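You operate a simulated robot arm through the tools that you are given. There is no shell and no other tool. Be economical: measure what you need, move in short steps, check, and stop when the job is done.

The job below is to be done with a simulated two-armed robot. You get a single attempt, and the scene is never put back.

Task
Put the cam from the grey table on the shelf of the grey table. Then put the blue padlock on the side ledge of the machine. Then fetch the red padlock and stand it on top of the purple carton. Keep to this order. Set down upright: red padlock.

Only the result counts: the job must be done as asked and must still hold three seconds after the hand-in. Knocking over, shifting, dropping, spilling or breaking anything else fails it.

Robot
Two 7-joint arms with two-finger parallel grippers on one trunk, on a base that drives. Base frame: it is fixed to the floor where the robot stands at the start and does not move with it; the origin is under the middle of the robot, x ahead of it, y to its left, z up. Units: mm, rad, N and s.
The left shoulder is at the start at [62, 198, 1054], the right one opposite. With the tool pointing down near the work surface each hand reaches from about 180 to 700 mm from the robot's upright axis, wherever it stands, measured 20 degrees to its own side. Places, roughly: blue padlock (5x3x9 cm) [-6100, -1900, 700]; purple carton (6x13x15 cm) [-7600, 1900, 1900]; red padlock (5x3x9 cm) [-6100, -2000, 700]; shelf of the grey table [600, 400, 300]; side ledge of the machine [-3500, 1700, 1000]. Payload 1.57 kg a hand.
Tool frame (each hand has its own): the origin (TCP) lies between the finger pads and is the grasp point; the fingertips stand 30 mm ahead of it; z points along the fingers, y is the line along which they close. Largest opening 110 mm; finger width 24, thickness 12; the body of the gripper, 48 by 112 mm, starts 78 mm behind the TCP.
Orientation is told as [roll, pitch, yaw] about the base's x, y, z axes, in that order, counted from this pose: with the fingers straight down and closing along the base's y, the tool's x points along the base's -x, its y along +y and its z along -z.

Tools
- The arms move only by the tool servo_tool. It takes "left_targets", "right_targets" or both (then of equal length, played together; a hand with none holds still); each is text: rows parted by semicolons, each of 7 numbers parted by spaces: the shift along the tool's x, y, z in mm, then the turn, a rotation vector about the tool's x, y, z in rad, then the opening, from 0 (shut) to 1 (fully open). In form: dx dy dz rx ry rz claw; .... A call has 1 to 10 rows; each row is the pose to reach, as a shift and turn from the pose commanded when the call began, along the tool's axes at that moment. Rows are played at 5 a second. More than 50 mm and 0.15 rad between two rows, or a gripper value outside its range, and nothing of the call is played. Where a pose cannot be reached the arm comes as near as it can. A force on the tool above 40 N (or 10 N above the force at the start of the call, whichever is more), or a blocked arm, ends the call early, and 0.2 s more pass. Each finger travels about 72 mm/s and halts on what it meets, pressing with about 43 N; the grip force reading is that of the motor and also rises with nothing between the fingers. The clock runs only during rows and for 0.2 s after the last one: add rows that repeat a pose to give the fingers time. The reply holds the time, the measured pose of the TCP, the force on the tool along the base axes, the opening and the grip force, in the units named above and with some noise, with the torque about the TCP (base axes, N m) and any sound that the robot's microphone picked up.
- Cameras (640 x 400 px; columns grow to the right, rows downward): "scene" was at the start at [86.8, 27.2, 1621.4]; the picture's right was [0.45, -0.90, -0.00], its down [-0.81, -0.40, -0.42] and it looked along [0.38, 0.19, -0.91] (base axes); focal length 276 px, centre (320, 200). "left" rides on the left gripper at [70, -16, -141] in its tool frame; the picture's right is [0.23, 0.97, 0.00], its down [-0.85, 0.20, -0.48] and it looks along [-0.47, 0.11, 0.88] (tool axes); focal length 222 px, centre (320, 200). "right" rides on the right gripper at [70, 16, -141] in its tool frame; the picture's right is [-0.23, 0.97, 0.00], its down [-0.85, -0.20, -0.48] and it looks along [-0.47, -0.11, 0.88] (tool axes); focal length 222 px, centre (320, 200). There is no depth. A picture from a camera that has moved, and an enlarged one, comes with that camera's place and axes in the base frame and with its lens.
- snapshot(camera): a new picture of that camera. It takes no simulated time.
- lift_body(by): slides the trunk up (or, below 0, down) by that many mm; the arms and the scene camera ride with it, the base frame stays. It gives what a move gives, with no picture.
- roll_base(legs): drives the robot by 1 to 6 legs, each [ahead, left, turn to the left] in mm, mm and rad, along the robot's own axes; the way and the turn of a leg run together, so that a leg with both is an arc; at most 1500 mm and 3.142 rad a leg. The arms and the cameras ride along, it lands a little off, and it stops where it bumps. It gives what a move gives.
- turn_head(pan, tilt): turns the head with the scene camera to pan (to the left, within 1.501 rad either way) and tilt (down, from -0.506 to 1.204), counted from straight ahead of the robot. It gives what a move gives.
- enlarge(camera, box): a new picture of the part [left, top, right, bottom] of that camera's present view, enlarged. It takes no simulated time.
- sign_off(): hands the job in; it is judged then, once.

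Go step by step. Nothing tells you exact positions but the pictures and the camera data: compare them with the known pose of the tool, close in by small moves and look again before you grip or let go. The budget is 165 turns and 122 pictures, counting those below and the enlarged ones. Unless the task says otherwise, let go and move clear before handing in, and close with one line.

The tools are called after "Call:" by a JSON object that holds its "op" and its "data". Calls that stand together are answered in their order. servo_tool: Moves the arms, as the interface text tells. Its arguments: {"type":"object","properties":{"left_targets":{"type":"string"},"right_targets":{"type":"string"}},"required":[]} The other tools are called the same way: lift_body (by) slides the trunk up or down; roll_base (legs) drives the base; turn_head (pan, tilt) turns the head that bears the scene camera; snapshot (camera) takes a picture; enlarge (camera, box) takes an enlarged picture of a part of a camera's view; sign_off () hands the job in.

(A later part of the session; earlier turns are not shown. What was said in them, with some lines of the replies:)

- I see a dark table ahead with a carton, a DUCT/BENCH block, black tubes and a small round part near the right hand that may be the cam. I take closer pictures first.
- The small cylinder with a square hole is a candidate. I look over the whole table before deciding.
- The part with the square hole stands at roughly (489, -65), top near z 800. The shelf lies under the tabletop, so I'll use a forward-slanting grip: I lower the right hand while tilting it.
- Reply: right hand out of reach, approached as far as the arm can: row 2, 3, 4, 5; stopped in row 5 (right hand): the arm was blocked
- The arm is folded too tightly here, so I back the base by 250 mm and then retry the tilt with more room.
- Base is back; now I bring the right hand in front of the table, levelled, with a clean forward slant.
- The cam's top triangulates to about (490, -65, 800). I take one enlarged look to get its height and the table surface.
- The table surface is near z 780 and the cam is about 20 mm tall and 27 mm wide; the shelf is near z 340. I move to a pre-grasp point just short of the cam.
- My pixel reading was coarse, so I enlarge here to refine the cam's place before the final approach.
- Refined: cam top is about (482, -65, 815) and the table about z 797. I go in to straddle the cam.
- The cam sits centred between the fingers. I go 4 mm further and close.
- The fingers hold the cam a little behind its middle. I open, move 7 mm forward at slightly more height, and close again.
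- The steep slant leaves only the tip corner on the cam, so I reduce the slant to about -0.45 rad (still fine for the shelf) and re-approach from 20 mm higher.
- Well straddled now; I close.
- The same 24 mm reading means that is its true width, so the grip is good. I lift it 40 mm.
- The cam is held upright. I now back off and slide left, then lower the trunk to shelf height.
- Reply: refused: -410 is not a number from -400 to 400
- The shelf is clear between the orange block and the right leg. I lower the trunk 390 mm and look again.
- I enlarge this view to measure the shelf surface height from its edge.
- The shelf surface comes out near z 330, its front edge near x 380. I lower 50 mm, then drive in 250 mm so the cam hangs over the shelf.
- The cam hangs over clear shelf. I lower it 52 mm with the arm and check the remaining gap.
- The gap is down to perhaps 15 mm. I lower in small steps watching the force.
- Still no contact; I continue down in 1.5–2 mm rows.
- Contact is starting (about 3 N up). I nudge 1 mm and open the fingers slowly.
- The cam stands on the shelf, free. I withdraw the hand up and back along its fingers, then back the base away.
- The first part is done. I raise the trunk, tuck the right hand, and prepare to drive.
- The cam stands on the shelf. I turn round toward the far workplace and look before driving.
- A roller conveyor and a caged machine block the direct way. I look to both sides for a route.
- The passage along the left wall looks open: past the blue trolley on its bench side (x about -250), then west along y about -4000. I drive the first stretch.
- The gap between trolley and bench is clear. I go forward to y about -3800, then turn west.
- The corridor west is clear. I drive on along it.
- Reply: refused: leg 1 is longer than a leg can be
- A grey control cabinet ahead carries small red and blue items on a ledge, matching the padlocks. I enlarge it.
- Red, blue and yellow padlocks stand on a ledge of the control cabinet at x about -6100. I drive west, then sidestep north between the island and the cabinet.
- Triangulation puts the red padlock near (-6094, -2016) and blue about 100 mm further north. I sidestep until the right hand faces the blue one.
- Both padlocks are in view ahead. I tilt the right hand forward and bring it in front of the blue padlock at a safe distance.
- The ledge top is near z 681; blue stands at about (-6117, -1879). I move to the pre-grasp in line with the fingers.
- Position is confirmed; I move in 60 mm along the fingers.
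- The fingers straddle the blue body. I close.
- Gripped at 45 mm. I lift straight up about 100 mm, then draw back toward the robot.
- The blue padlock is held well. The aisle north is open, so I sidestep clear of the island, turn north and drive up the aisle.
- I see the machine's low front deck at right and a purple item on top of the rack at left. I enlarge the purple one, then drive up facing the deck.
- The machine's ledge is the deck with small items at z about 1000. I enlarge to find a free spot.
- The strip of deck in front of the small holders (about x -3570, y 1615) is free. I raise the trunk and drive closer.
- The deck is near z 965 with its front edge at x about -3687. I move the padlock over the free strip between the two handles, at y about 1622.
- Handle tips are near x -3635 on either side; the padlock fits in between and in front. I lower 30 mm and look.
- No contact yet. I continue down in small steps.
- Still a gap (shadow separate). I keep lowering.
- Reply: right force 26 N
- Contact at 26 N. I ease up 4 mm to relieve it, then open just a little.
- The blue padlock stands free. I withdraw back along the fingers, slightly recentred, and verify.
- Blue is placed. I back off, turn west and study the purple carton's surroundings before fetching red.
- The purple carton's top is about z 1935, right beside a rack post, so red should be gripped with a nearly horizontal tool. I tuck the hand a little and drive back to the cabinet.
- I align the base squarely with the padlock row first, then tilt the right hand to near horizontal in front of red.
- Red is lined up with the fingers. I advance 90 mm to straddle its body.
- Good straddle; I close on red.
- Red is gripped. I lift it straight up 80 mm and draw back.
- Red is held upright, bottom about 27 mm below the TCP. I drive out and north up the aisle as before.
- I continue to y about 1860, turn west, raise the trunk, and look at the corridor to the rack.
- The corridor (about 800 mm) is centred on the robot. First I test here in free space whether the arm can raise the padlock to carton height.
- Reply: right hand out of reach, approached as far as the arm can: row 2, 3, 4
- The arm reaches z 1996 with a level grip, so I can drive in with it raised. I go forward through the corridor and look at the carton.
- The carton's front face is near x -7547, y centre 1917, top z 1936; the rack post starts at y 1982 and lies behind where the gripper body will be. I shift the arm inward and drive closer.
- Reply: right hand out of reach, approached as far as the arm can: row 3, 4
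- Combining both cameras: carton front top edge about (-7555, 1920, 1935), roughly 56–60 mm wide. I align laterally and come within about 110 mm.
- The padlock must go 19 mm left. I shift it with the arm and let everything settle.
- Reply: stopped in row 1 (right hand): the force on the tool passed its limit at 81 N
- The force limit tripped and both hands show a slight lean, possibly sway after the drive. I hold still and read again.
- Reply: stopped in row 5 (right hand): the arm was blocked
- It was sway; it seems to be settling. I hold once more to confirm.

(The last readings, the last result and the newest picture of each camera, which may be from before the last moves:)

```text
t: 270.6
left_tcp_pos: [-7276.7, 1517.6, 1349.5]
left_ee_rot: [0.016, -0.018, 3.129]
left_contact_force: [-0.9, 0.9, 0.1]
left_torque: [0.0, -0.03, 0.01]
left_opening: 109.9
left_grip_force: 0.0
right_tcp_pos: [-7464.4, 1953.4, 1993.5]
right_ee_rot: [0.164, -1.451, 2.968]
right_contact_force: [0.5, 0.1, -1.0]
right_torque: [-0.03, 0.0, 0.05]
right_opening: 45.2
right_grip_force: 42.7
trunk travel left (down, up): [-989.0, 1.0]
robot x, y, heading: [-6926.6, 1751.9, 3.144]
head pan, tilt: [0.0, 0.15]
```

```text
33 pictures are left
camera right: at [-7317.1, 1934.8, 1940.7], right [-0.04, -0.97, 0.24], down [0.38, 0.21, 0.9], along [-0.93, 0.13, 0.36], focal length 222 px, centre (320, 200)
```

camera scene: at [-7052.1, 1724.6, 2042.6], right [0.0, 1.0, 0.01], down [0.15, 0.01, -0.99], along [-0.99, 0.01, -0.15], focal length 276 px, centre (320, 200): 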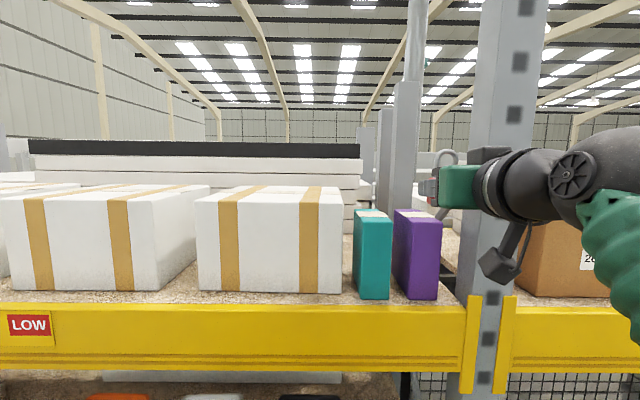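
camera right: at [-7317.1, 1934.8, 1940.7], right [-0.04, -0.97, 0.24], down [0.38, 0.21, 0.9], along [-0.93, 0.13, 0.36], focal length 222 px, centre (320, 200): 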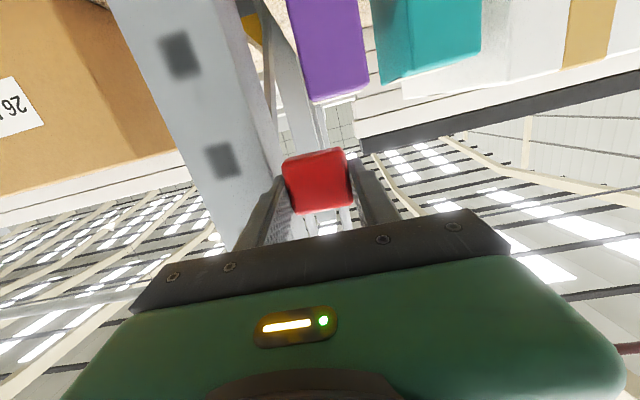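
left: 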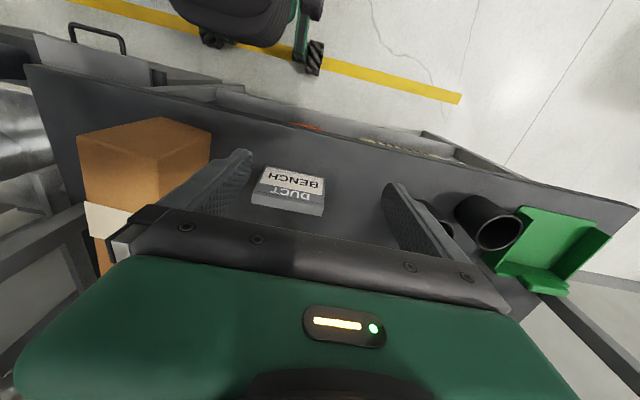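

The lean came back, so the robot is rocking. I hold longer and look down around the base for a cause.

Call:
{"op": "turn_head", "data": {"pan": 0.6, "tilt": 1.1}}

Call:
{"op": "snapshot", "data": {"camera": "scene"}}

Call:
{"op": "turn_head", "data": {"pan": -0.6, "tilt": 0.9}}

Call:
{"op": "snapshot", "data": {"camera": "scene"}}

```text
t: 271.9
left_tcp_pos: [-7275.8, 1501.7, 1347.3]
left_ee_rot: [0.005, -0.017, 3.131]
left_contact_force: [-0.3, -0.3, -0.3]
left_torque: [-0.01, 0.02, -0.03]
left_opening: 109.8
left_grip_force: 0.0
right_tcp_pos: [-7468.9, 1935.4, 1986.9]
right_ee_rot: [0.13, -1.433, 3.001]
right_contact_force: [0.7, -0.7, -1.4]
right_torque: [-0.01, -0.02, -0.01]
right_opening: 45.6
right_grip_force: 43.5
trunk travel left (down, up): [-989.0, 1.0]
robot x, y, heading: [-6926.9, 1751.8, 3.138]
head pan, tilt: [0.6, 1.1]
```

```text
32 pictures are left
camera scene: at [-7023.7, 1713.7, 1973.4], right [-0.47, 0.88, 0.0], down [0.72, 0.38, -0.59], along [-0.52, -0.27, -0.81], focal length 276 px, centre (320, 200)
```

scene: 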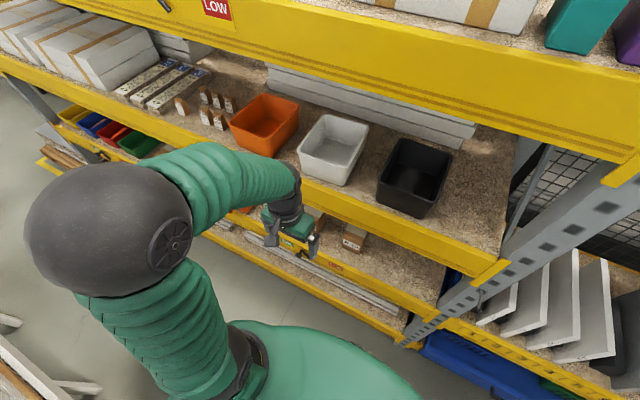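

```text
t: 273.2
left_tcp_pos: [-7277.2, 1502.2, 1348.5]
left_ee_rot: [0.005, -0.017, 3.13]
left_contact_force: [-0.4, -1.1, 0.4]
left_torque: [-0.02, -0.02, 0.01]
left_opening: 110.3
left_grip_force: 0.0
right_tcp_pos: [-7462.8, 1933.5, 1995.0]
right_ee_rot: [0.074, -1.451, 3.058]
right_contact_force: [-0.1, 0.6, -0.1]
right_torque: [0.01, 0.01, 0.03]
right_opening: 45.2
right_grip_force: 42.8
trunk travel left (down, up): [-989.0, 1.0]
robot x, y, heading: [-6925.7, 1750.4, 3.136]
head pan, tilt: [-0.6, 0.901]
```

```text
31 pictures are left
camera scene: at [-7020.7, 1790.7, 1976.6], right [0.57, 0.82, 0.0], down [0.65, -0.44, -0.62], along [-0.51, 0.35, -0.78], focal length 276 px, centre (320, 200)
```

scene: 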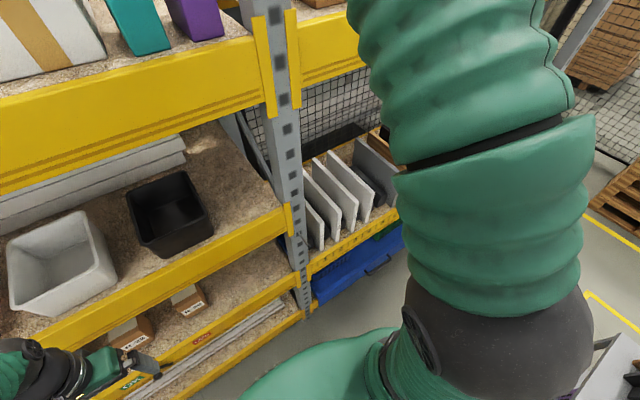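

Nothing touches; the sway is dying down. I hold two more seconds and read.

Call:
{"op": "servo_tool", "data": {"right_targets": "0 0 0 0 0 0 0.35; 0 0 0 0 0 0 0.35; 0 0 0 0 0 0 0.35; 0 0 0 0 0 0 0.35; 0 0 0 0 0 0 0.35; 0 0 0 0 0 0 0.35; 0 0 0 0 0 0 0.35; 0 0 0 0 0 0 0.35; 0 0 0 0 0 0 0.35; 0 0 0 0 0 0 0.35"}}

Call:
{"op": "turn_head", "data": {"pan": -0.3, "tilt": 0.2}}

```text
t: 275.4
left_tcp_pos: [-7277.0, 1505.7, 1348.9]
left_ee_rot: [0.006, -0.019, 3.131]
left_contact_force: [0.5, 0.5, -0.2]
left_torque: [0.01, 0.02, 0.01]
left_opening: 110.2
left_grip_force: 0.0
right_tcp_pos: [-7464.3, 1934.4, 1994.2]
right_ee_rot: [0.083, -1.453, 3.047]
right_contact_force: [1.1, 0.3, -0.7]
right_torque: [0.01, 0.02, 0.0]
right_opening: 45.1
right_grip_force: 43.6
trunk travel left (down, up): [-989.0, 1.0]
robot x, y, heading: [-6928.0, 1749.3, 3.137]
head pan, tilt: [-0.6, 0.901]
```

```text
t: 276.5
left_tcp_pos: [-7276.0, 1505.4, 1348.4]
left_ee_rot: [0.007, -0.017, 3.129]
left_contact_force: [-0.4, 0.7, 0.7]
left_torque: [-0.02, 0.03, 0.0]
left_opening: 109.9
left_grip_force: 0.2
right_tcp_pos: [-7463.9, 1934.3, 1995.7]
right_ee_rot: [0.081, -1.451, 3.05]
right_contact_force: [0.0, 1.4, -0.5]
right_torque: [0.01, -0.05, 0.01]
right_opening: 45.4
right_grip_force: 43.3
trunk travel left (down, up): [-989.0, 1.0]
robot x, y, heading: [-6926.0, 1753.1, 3.133]
head pan, tilt: [-0.3, 0.201]
```

Settled. I take fresh pictures to fix the carton's position relative to the padlock.

Call:
{"op": "enlarge", "data": {"camera": "right", "box": [230, 20, 430, 145]}}

Call:
{"op": "enlarge", "data": {"camera": "scene", "box": [230, 150, 430, 275]}}

```text
3.20 times, centred on (330, 82) of right
camera zoom: at [-7316.3, 1916.9, 1942.6], right [-0.04, -0.97, 0.24], down [0.38, 0.2, 0.9], along [-0.93, 0.12, 0.36], focal length 711 px, centre (288, 576)
```

zoom: 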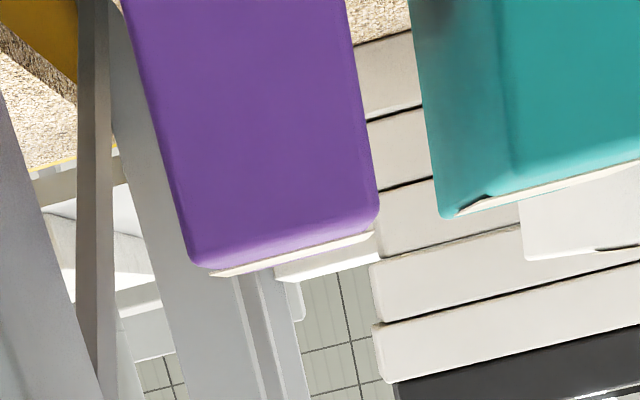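

```text
3.20 times, centred on (330, 212) of scene
camera zoom: at [-7047.9, 1777.9, 2038.0], right [0.3, 0.95, 0.0], down [0.19, -0.06, -0.98], along [-0.93, 0.29, -0.2], focal length 883 px, centre (288, 160)
```

zoom: 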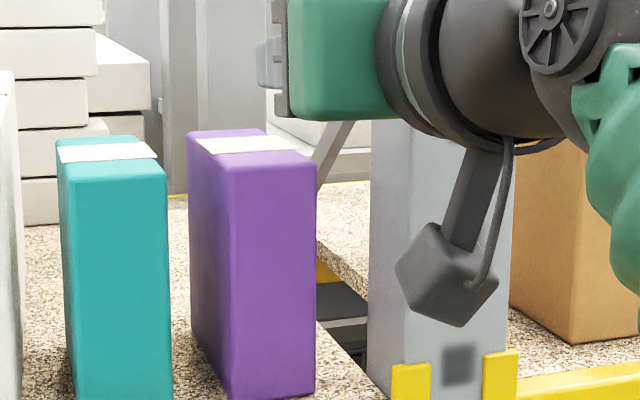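

The carton spans y 1896–1951 (centre 1923.5), front near x -7545. I need 11 mm left and about 103 mm forward; I make this as one small base move and let it settle.

Call:
{"op": "roll_base", "data": {"legs": [[60, 11, 0]]}}

Call:
{"op": "servo_tool", "data": {"right_targets": "0 0 0 0 0 -0.005 0.35; 0 0 0 0 0 -0.01 0.35; 0 0 0 0 0 -0.01 0.35; 0 0 0 0 0 -0.01 0.35; 0 0 0 0 0 -0.01 0.35; 0 0 0 0 0 -0.01 0.35; 0 0 0 0 0 -0.01 0.35; 0 0 0 0 0 -0.01 0.35; 0 0 0 0 0 -0.01 0.35; 0 0 0 0 0 -0.01 0.35"}}

```text
t: 277.5
left_tcp_pos: [-7323.7, 1492.2, 1352.5]
left_ee_rot: [0.006, -0.029, 3.131]
left_contact_force: [-0.5, -0.4, 0.1]
left_torque: [0.01, 0.02, 0.02]
left_opening: 110.0
left_grip_force: 0.1
right_tcp_pos: [-7506.0, 1922.3, 2002.2]
right_ee_rot: [0.078, -1.464, 3.053]
right_contact_force: [0.6, 0.0, -0.7]
right_torque: [0.01, -0.03, -0.03]
right_opening: 45.3
right_grip_force: 43.3
trunk travel left (down, up): [-989.0, 1.0]
robot x, y, heading: [-6990.2, 1738.8, 3.135]
head pan, tilt: [-0.3, 0.201]
```

```text
t: 279.7
left_tcp_pos: [-7337.5, 1496.6, 1349.9]
left_ee_rot: [0.009, -0.019, 3.131]
left_contact_force: [-0.1, 0.3, -0.3]
left_torque: [-0.06, 0.02, 0.02]
left_opening: 110.1
left_grip_force: 0.0
right_tcp_pos: [-7526.2, 1928.8, 1996.8]
right_ee_rot: [0.011, -1.454, 3.119]
right_contact_force: [-0.2, 0.2, -0.5]
right_torque: [-0.01, 0.01, 0.03]
right_opening: 45.3
right_grip_force: 42.9
trunk travel left (down, up): [-989.0, 1.0]
robot x, y, heading: [-6988.4, 1742.8, 3.133]
head pan, tilt: [-0.3, 0.201]
```

Call:
{"op": "roll_base", "data": {"legs": [[41, 5, 0]]}}

Call:
{"op": "servo_tool", "data": {"right_targets": "0 0 0 0 0 0 0.35; 0 0 0 0 0 0 0.35; 0 0 0 0 0 0 0.35; 0 0 0 0 0 0 0.35; 0 0 0 0 0 0 0.35; 0 0 0 0 0 0 0.35; 0 0 0 0 0 0 0.35; 0 0 0 0 0 0 0.35; 0 0 0 0 0 0 0.35; 0 0 0 0 0 0 0.35"}}

Call:
{"op": "snapshot", "data": {"camera": "right"}}

Call:
{"op": "enlarge", "data": {"camera": "scene", "box": [230, 130, 430, 255]}}

```text
t: 280.6
left_tcp_pos: [-7367.5, 1489.4, 1352.6]
left_ee_rot: [0.006, -0.028, 3.133]
left_contact_force: [-0.2, 0.2, 0.4]
left_torque: [-0.02, -0.01, 0.0]
left_opening: 110.3
left_grip_force: 0.0
right_tcp_pos: [-7552.7, 1918.0, 2002.8]
right_ee_rot: [-0.011, -1.465, -3.138]
right_contact_force: [0.4, 0.1, -1.0]
right_torque: [0.0, -0.03, 0.0]
right_opening: 45.3
right_grip_force: 42.9
trunk travel left (down, up): [-989.0, 1.0]
robot x, y, heading: [-7027.6, 1735.7, 3.136]
head pan, tilt: [-0.3, 0.201]
```

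```text
t: 282.8
left_tcp_pos: [-7375.2, 1491.8, 1351.2]
left_ee_rot: [0.01, -0.023, 3.134]
left_contact_force: [-0.1, 0.0, -0.3]
left_torque: [-0.03, 0.01, 0.03]
left_opening: 110.1
left_grip_force: 0.0
right_tcp_pos: [-7563.1, 1920.5, 2000.4]
right_ee_rot: [0.006, -1.457, 3.127]
right_contact_force: [0.2, -0.1, -1.0]
right_torque: [0.0, -0.01, -0.01]
right_opening: 45.4
right_grip_force: 43.2
trunk travel left (down, up): [-989.0, 1.0]
robot x, y, heading: [-7029.6, 1735.1, 3.139]
head pan, tilt: [-0.3, 0.201]
```

```text
28 pictures are left
camera right: at [-7416.2, 1904.5, 1946.9], right [-0.03, -0.97, 0.23], down [0.38, 0.2, 0.9], along [-0.92, 0.12, 0.36], focal length 222 px, centre (320, 200)
```

right: 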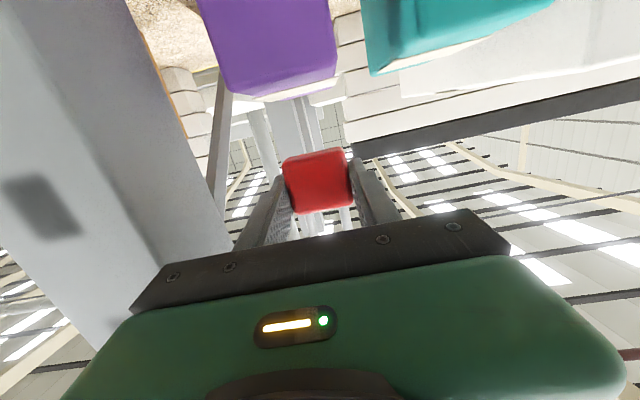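

```text
3.20 times, centred on (330, 192) of scene
camera zoom: at [-7155.5, 1763.3, 2037.9], right [0.3, 0.95, 0.0], down [0.19, -0.06, -0.98], along [-0.93, 0.29, -0.2], focal length 883 px, centre (288, 224)
```

zoom: 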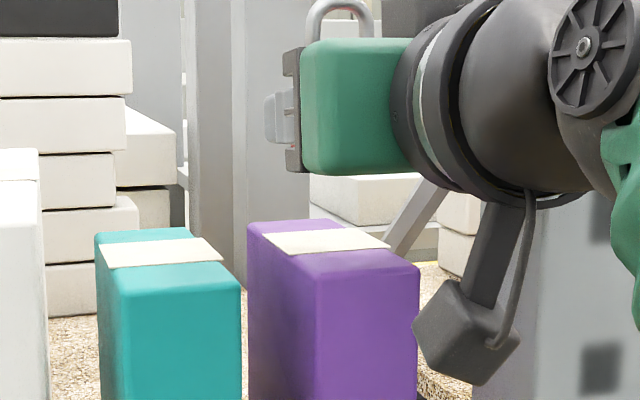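

The padlock is about 3 mm left of the carton's middle. I correct that, go 8 mm deeper, and lower 28 mm.

Call:
{"op": "servo_tool", "data": {"right_targets": "-1 -3 8 0 0 0 0.35; 9 -3 9 0 0 0 0.35; 19 -3 10.5 0 0 0 0.35; 27 -3 11.5 0 0 0 0.35; 27 -3 11.5 0 0 0 0.35; 27 -3 11.5 0 0 0 0.35; 27 -3 11.5 0 0 0 0.35"}}

Call:
{"op": "enlarge", "data": {"camera": "right", "box": [200, 60, 440, 210]}}

Call:
{"op": "turn_head", "data": {"pan": -0.25, "tilt": 0.15}}

Call:
{"op": "enlarge", "data": {"camera": "scene", "box": [230, 130, 430, 255]}}

```text
t: 284.4
left_tcp_pos: [-7373.8, 1489.7, 1352.2]
left_ee_rot: [0.009, -0.025, 3.133]
left_contact_force: [-0.7, 0.0, 0.6]
left_torque: [0.0, -0.01, 0.02]
left_opening: 110.0
left_grip_force: 0.0
right_tcp_pos: [-7569.7, 1922.6, 1973.6]
right_ee_rot: [-0.003, -1.46, 3.137]
right_contact_force: [0.8, 0.3, -0.8]
right_torque: [0.0, 0.04, 0.0]
right_opening: 45.1
right_grip_force: 42.8
trunk travel left (down, up): [-989.0, 1.0]
robot x, y, heading: [-7029.8, 1731.8, 3.136]
head pan, tilt: [-0.3, 0.201]
```

```text
2.67 times, centred on (320, 135) of right
camera zoom: at [-7422.2, 1906.5, 1919.2], right [-0.03, -0.97, 0.23], down [0.38, 0.2, 0.9], along [-0.92, 0.12, 0.37], focal length 592 px, centre (320, 373)
```

zoom: 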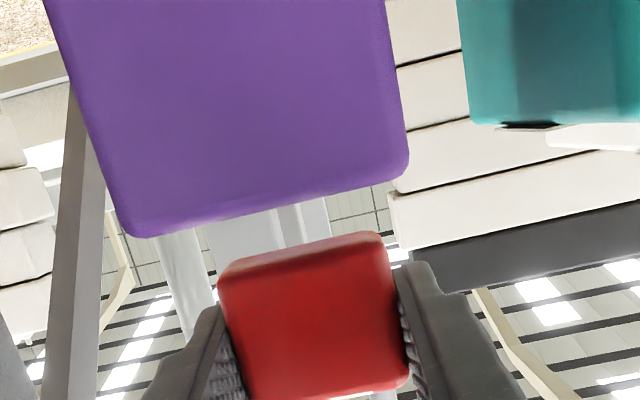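

```text
t: 285.0
left_tcp_pos: [-7374.2, 1491.0, 1351.2]
left_ee_rot: [0.008, -0.023, 3.132]
left_contact_force: [0.2, -0.2, -0.2]
left_torque: [-0.01, -0.02, 0.01]
left_opening: 110.0
left_grip_force: 0.0
right_tcp_pos: [-7568.9, 1923.9, 1972.8]
right_ee_rot: [-0.002, -1.459, 3.134]
right_contact_force: [-0.3, -0.5, -0.8]
right_torque: [0.01, -0.01, -0.05]
right_opening: 45.1
right_grip_force: 43.4
trunk travel left (down, up): [-989.0, 1.0]
robot x, y, heading: [-7033.1, 1736.8, 3.14]
head pan, tilt: [-0.25, 0.15]
```

```text
3.20 times, centred on (330, 192) of scene
camera zoom: at [-7153.9, 1757.5, 2042.8], right [0.25, 0.97, 0.0], down [0.15, -0.04, -0.99], along [-0.96, 0.25, -0.15], focal length 883 px, centre (288, 224)
```

zoom: 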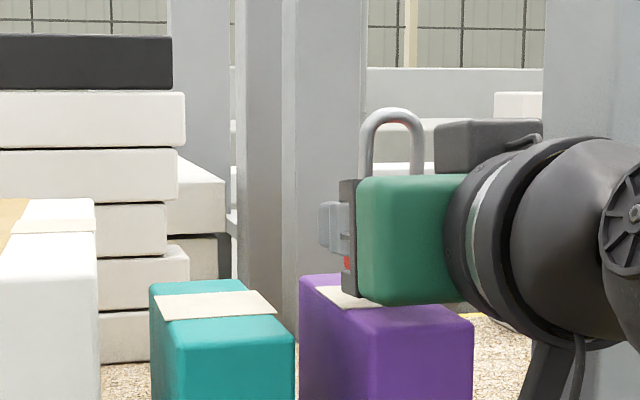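

About 16 mm gap remains and 2 mm sideways. I correct and lower in small steps with force watch.

Call:
{"op": "servo_tool", "data": {"right_targets": "3 -2 0.3 0 0 0 0.35; 6 -2 0.7 0 0 0 0.35; 9 -2 1 0 0 0 0.35; 11 -2 1.2 0 0 0 0.35; 11 -2 1.2 0 0 0 0.35; 11 -2 1.2 0 0 0 0.35"}}

Call:
{"op": "enlarge", "data": {"camera": "right", "box": [200, 60, 440, 210]}}

```text
t: 286.4
left_tcp_pos: [-7374.1, 1491.3, 1351.4]
left_ee_rot: [0.009, -0.024, 3.133]
left_contact_force: [0.9, 0.5, -0.7]
left_torque: [-0.02, 0.0, 0.03]
left_opening: 109.9
left_grip_force: 0.1
right_tcp_pos: [-7570.1, 1926.2, 1961.5]
right_ee_rot: [-0.004, -1.46, 3.137]
right_contact_force: [-0.2, 1.0, -2.5]
right_torque: [-0.02, -0.01, 0.0]
right_opening: 45.3
right_grip_force: 43.3
trunk travel left (down, up): [-989.0, 1.0]
robot x, y, heading: [-7030.7, 1737.2, 3.132]
head pan, tilt: [-0.25, 0.15]
```

```text
2.67 times, centred on (320, 135) of right
camera zoom: at [-7422.4, 1908.3, 1908.2], right [-0.03, -0.97, 0.23], down [0.38, 0.2, 0.9], along [-0.92, 0.12, 0.37], focal length 592 px, centre (320, 373)
```

zoom: 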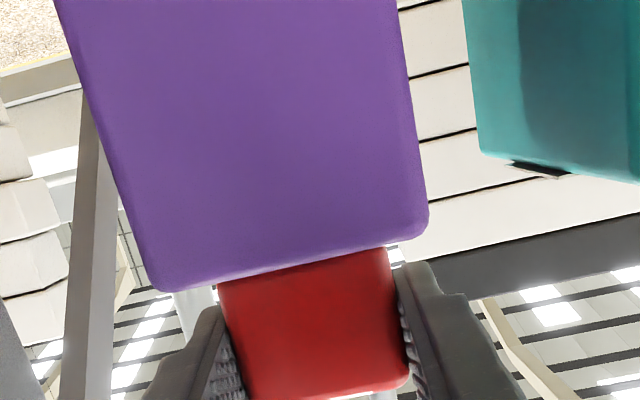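

Centred now. The last few millimetres in 1 mm steps.

Call:
{"op": "servo_tool", "data": {"right_targets": "1 0 0.1 0 0 0 0.35; 2 0 0.2 0 0 0 0.35; 3 0 0.3 0 0 0 0.35; 4 0 0.4 0 0 0 0.35; 4 0 0.4 0 0 0 0.35; 4 0 0.4 0 0 0 0.35"}}

```text
t: 287.8
left_tcp_pos: [-7373.1, 1491.1, 1352.6]
left_ee_rot: [0.011, -0.025, 3.133]
left_contact_force: [-0.5, -0.1, -1.2]
left_torque: [-0.02, 0.0, 0.02]
left_opening: 109.9
left_grip_force: 0.1
right_tcp_pos: [-7569.2, 1925.6, 1956.9]
right_ee_rot: [-0.002, -1.459, 3.136]
right_contact_force: [-0.6, 0.2, -0.5]
right_torque: [-0.01, 0.02, 0.02]
right_opening: 45.4
right_grip_force: 43.8
trunk travel left (down, up): [-989.0, 1.0]
robot x, y, heading: [-7030.8, 1735.3, 3.138]
head pan, tilt: [-0.25, 0.15]
```

Call:
{"op": "servo_tool", "data": {"right_targets": "1 0 0.1 0 0 0 0.35; 2 0 0.2 0 0 0 0.35; 3 0 0.3 0 0 0 0.35; 3 0 0.3 0 0 0 0.35; 3 0 0.3 0 0 0 0.35"}}

Call:
{"op": "snapshot", "data": {"camera": "scene"}}

```text
t: 289.0
left_tcp_pos: [-7373.4, 1490.0, 1351.2]
left_ee_rot: [0.008, -0.025, 3.132]
left_contact_force: [0.2, 0.5, -0.9]
left_torque: [-0.02, -0.01, 0.0]
left_opening: 109.8
left_grip_force: 0.1
right_tcp_pos: [-7569.4, 1925.8, 1957.1]
right_ee_rot: [-0.011, -1.466, -3.137]
right_contact_force: [-7.5, 1.4, 25.8]
right_torque: [0.02, 0.16, 0.01]
right_opening: 45.3
right_grip_force: 43.0
trunk travel left (down, up): [-989.0, 1.0]
robot x, y, heading: [-7032.9, 1734.5, 3.137]
head pan, tilt: [-0.25, 0.15]
```

```text
23 pictures are left
camera scene: at [-7152.5, 1756.8, 2043.3], right [0.25, 0.97, 0.0], down [0.15, -0.04, -0.99], along [-0.96, 0.25, -0.15], focal length 276 px, centre (320, 200)
```

scene: 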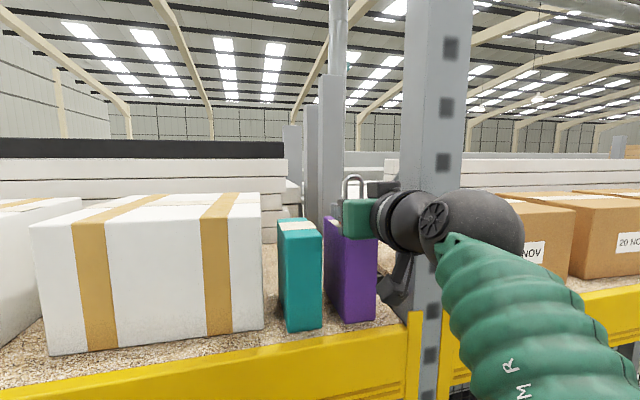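

Contact at about 26 N. I ease up 2 mm to keep only light contact, then check the force.

Call:
{"op": "servo_tool", "data": {"right_targets": "-1 0 -0.1 0 0 0 0.35; -2 0 -0.2 0 0 0 0.35; -2 0 -0.2 0 0 0 0.35; -2 0 -0.2 0 0 0 0.35"}}

Call:
{"op": "enlarge", "data": {"camera": "right", "box": [200, 60, 440, 210]}}

```text
t: 290.0
left_tcp_pos: [-7372.5, 1490.3, 1351.1]
left_ee_rot: [0.008, -0.025, 3.132]
left_contact_force: [0.2, 0.2, 0.3]
left_torque: [0.01, 0.0, -0.01]
left_opening: 109.9
left_grip_force: 0.0
right_tcp_pos: [-7568.9, 1924.5, 1957.7]
right_ee_rot: [-0.006, -1.46, 3.139]
right_contact_force: [-2.5, -0.3, 16.1]
right_torque: [0.0, 0.04, 0.02]
right_opening: 45.1
right_grip_force: 42.8
trunk travel left (down, up): [-989.0, 1.0]
robot x, y, heading: [-7029.8, 1736.5, 3.143]
head pan, tilt: [-0.25, 0.15]
```

```text
2.67 times, centred on (320, 135) of right
camera zoom: at [-7421.0, 1907.9, 1903.1], right [-0.03, -0.97, 0.23], down [0.38, 0.2, 0.9], along [-0.92, 0.12, 0.37], focal length 592 px, centre (320, 373)
```

zoom: 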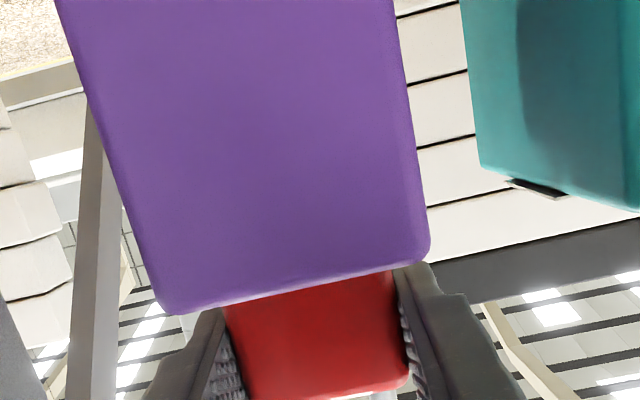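

I ease 1 mm more, then open slowly.

Call:
{"op": "servo_tool", "data": {"right_targets": "-1.2 0 -0.1 0 0 0 0.35; -1.2 0 -0.1 0 0 0 0.35; -1.2 0 -0.1 0 0 0 0.42; -1.2 0 -0.1 0 0 0 0.44; -1.2 0 -0.1 0 0 0 0.48; -1.2 0 -0.1 0 0 0 0.52; -1.2 0 -0.1 0 0 0 0.52; -1.2 0 -0.1 0 0 0 0.52"}}

Call:
{"op": "enlarge", "data": {"camera": "right", "box": [200, 60, 440, 210]}}

Call:
{"op": "enlarge", "data": {"camera": "scene", "box": [260, 140, 420, 240]}}

```text
t: 291.8
left_tcp_pos: [-7372.5, 1490.6, 1351.2]
left_ee_rot: [0.007, -0.025, 3.132]
left_contact_force: [-0.4, -0.3, -0.2]
left_torque: [0.0, 0.0, 0.01]
left_opening: 110.1
left_grip_force: 0.1
right_tcp_pos: [-7569.5, 1926.0, 1958.2]
right_ee_rot: [-0.001, -1.458, 3.136]
right_contact_force: [0.2, -0.1, -1.0]
right_torque: [0.04, 0.01, 0.0]
right_opening: 57.2
right_grip_force: 0.1
trunk travel left (down, up): [-989.0, 1.0]
robot x, y, heading: [-7032.2, 1735.9, 3.136]
head pan, tilt: [-0.25, 0.15]
```

```text
2.67 times, centred on (320, 135) of right
camera zoom: at [-7421.9, 1908.3, 1904.4], right [-0.03, -0.97, 0.23], down [0.38, 0.2, 0.9], along [-0.92, 0.12, 0.37], focal length 592 px, centre (320, 373)
```

zoom: 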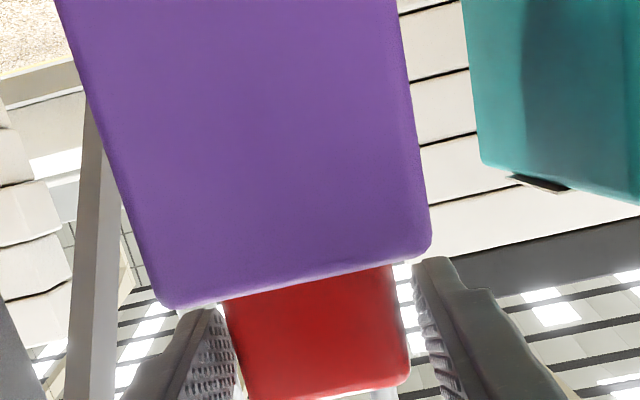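

```text
4.00 times, centred on (340, 190) of scene
camera zoom: at [-7152.8, 1757.4, 2042.9], right [0.25, 0.97, 0.0], down [0.15, -0.04, -0.99], along [-0.96, 0.25, -0.15], focal length 1103 px, centre (240, 240)
```

zoom: 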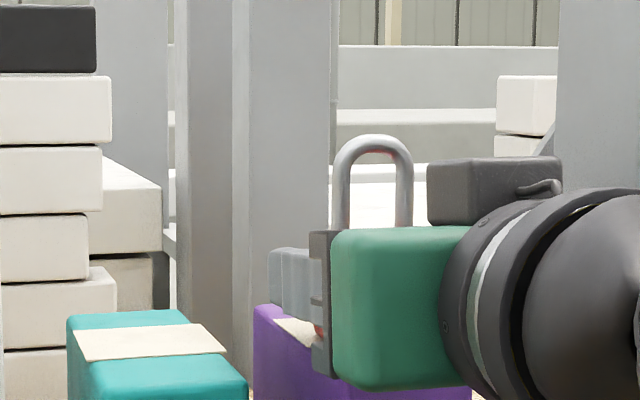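

Released; one finger is still close, so I recentre 2.5 mm and withdraw straight back.

Call:
{"op": "servo_tool", "data": {"right_targets": "0 -2.5 0 0 0 0 0.54; 0 -2.5 0 0 0 0 0.54; 0 -2.5 -8 0 0 0 0.54; 0 -2.5 -20 0 0 0 0.54; 0 -2.5 -35 0 0 0 0.54; 0 -2.5 -50 0 0 0 0.54; 0 -2.5 -65 0 0 0 0.54; 0 -2.5 -65 0 0 0 0.54"}}

Call:
{"op": "snapshot", "data": {"camera": "right"}}

Call:
{"op": "enlarge", "data": {"camera": "scene", "box": [260, 140, 420, 240]}}

```text
t: 293.6
left_tcp_pos: [-7374.8, 1489.5, 1350.5]
left_ee_rot: [0.009, -0.022, 3.133]
left_contact_force: [-0.8, -0.7, -0.1]
left_torque: [-0.03, -0.01, 0.0]
left_opening: 110.3
left_grip_force: 0.1
right_tcp_pos: [-7525.2, 1925.0, 1964.7]
right_ee_rot: [-0.002, -1.456, 3.138]
right_contact_force: [-0.2, -0.9, -0.6]
right_torque: [0.0, 0.0, -0.02]
right_opening: 59.3
right_grip_force: 0.2
right hand out of reach, approached as far as the arm can: row 6, 7, 8
trunk travel left (down, up): [-989.0, 1.0]
robot x, y, heading: [-7031.1, 1737.9, 3.141]
head pan, tilt: [-0.25, 0.15]
```

```text
19 pictures are left
camera right: at [-7377.6, 1908.4, 1910.9], right [-0.03, -0.97, 0.23], down [0.38, 0.2, 0.9], along [-0.92, 0.11, 0.36], focal length 222 px, centre (320, 200)
```

right: 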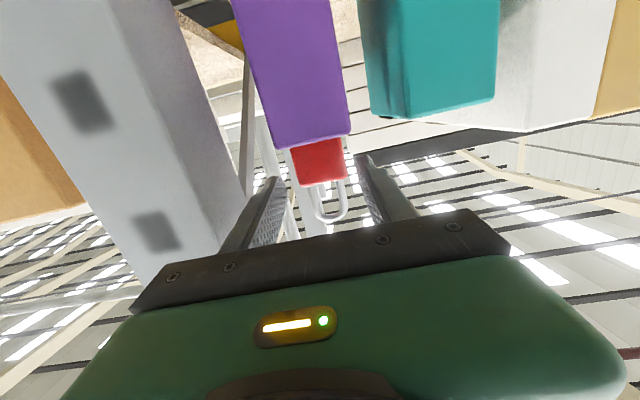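

```text
4.00 times, centred on (340, 190) of scene
camera zoom: at [-7153.6, 1757.1, 2042.8], right [0.25, 0.97, 0.0], down [0.15, -0.04, -0.99], along [-0.96, 0.25, -0.15], focal length 1103 px, centre (240, 240)
```

zoom: 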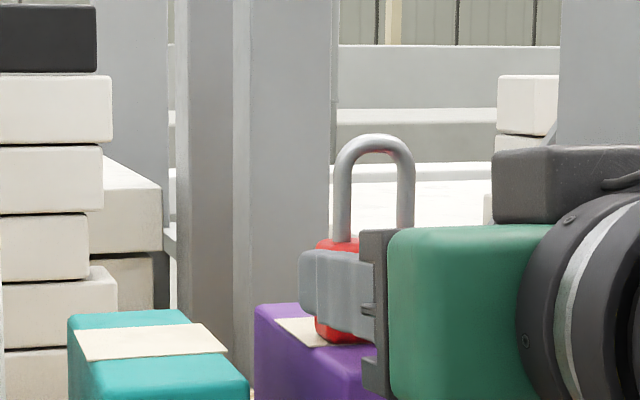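

Red stands upright on the carton and the fingers are nearly clear. I back the base away.

Call:
{"op": "roll_base", "data": {"legs": [[-60, 0, 0], [-250, 0, 0]]}}

Call:
{"op": "turn_head", "data": {"pan": -0.25, "tilt": 0.15}}

Call:
{"op": "snapshot", "data": {"camera": "scene"}}

Call:
{"op": "snapshot", "data": {"camera": "right"}}

```text
t: 296.0
left_tcp_pos: [-7066.5, 1489.2, 1351.5]
left_ee_rot: [0.008, -0.021, 3.137]
left_contact_force: [-0.6, 0.2, 0.2]
left_torque: [0.0, -0.04, -0.04]
left_opening: 110.0
left_grip_force: 0.1
right_tcp_pos: [-7220.8, 1922.8, 1963.3]
right_ee_rot: [0.0, -1.454, 3.142]
right_contact_force: [-0.7, -0.1, -1.1]
right_torque: [0.0, -0.01, -0.01]
right_opening: 59.6
right_grip_force: 0.1
trunk travel left (down, up): [-989.0, 1.0]
robot x, y, heading: [-6719.6, 1737.0, -3.141]
head pan, tilt: [-0.25, 0.15]
```

```text
t: 296.6
left_tcp_pos: [-7058.3, 1488.8, 1351.7]
left_ee_rot: [0.008, -0.027, 3.138]
left_contact_force: [-0.1, 0.5, 0.2]
left_torque: [0.01, 0.02, 0.03]
left_opening: 109.7
left_grip_force: 0.0
right_tcp_pos: [-7208.7, 1924.2, 1965.9]
right_ee_rot: [-0.001, -1.461, 3.14]
right_contact_force: [0.1, 0.0, 0.0]
right_torque: [0.02, 0.0, 0.0]
right_opening: 59.2
right_grip_force: 0.0
trunk travel left (down, up): [-989.0, 1.0]
robot x, y, heading: [-6720.9, 1735.0, -3.139]
head pan, tilt: [-0.25, 0.15]
```

```text
17 pictures are left
camera scene: at [-6836.9, 1756.6, 2043.2], right [0.25, 0.97, 0.0], down [0.14, -0.04, -0.99], along [-0.96, 0.24, -0.15], focal length 276 px, centre (320, 200)
```

scene: 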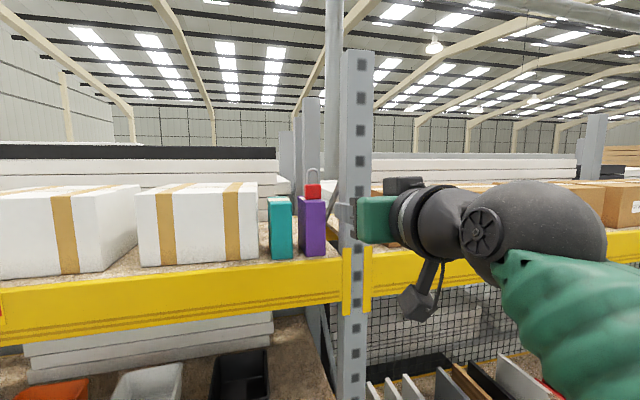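

```text
16 pictures are left
camera right: at [-7062.0, 1906.8, 1911.9], right [-0.03, -0.97, 0.23], down [0.38, 0.2, 0.9], along [-0.92, 0.11, 0.37], focal length 222 px, centre (320, 200)
```

right: 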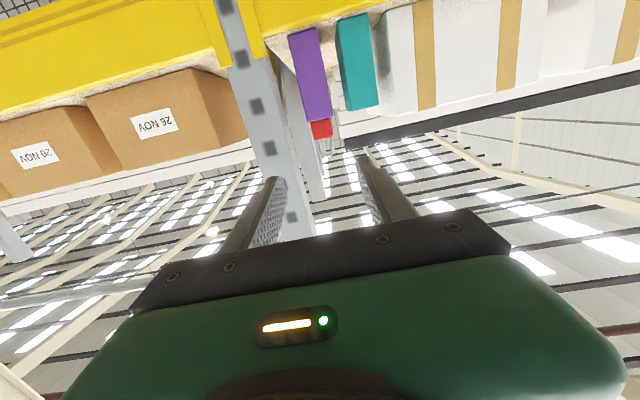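

The red padlock stands upright and free on the purple carton, and both hands are clear of everything. I hand in now.

Call:
{"op": "sign_off", "data": {}}

```text
The job is handed in.
```

The cam is on the grey table's shelf, the blue padlock is on the machine's side ledge, and the red padlock stands upright on the purple carton. They were done in that order, and both hands are clear.
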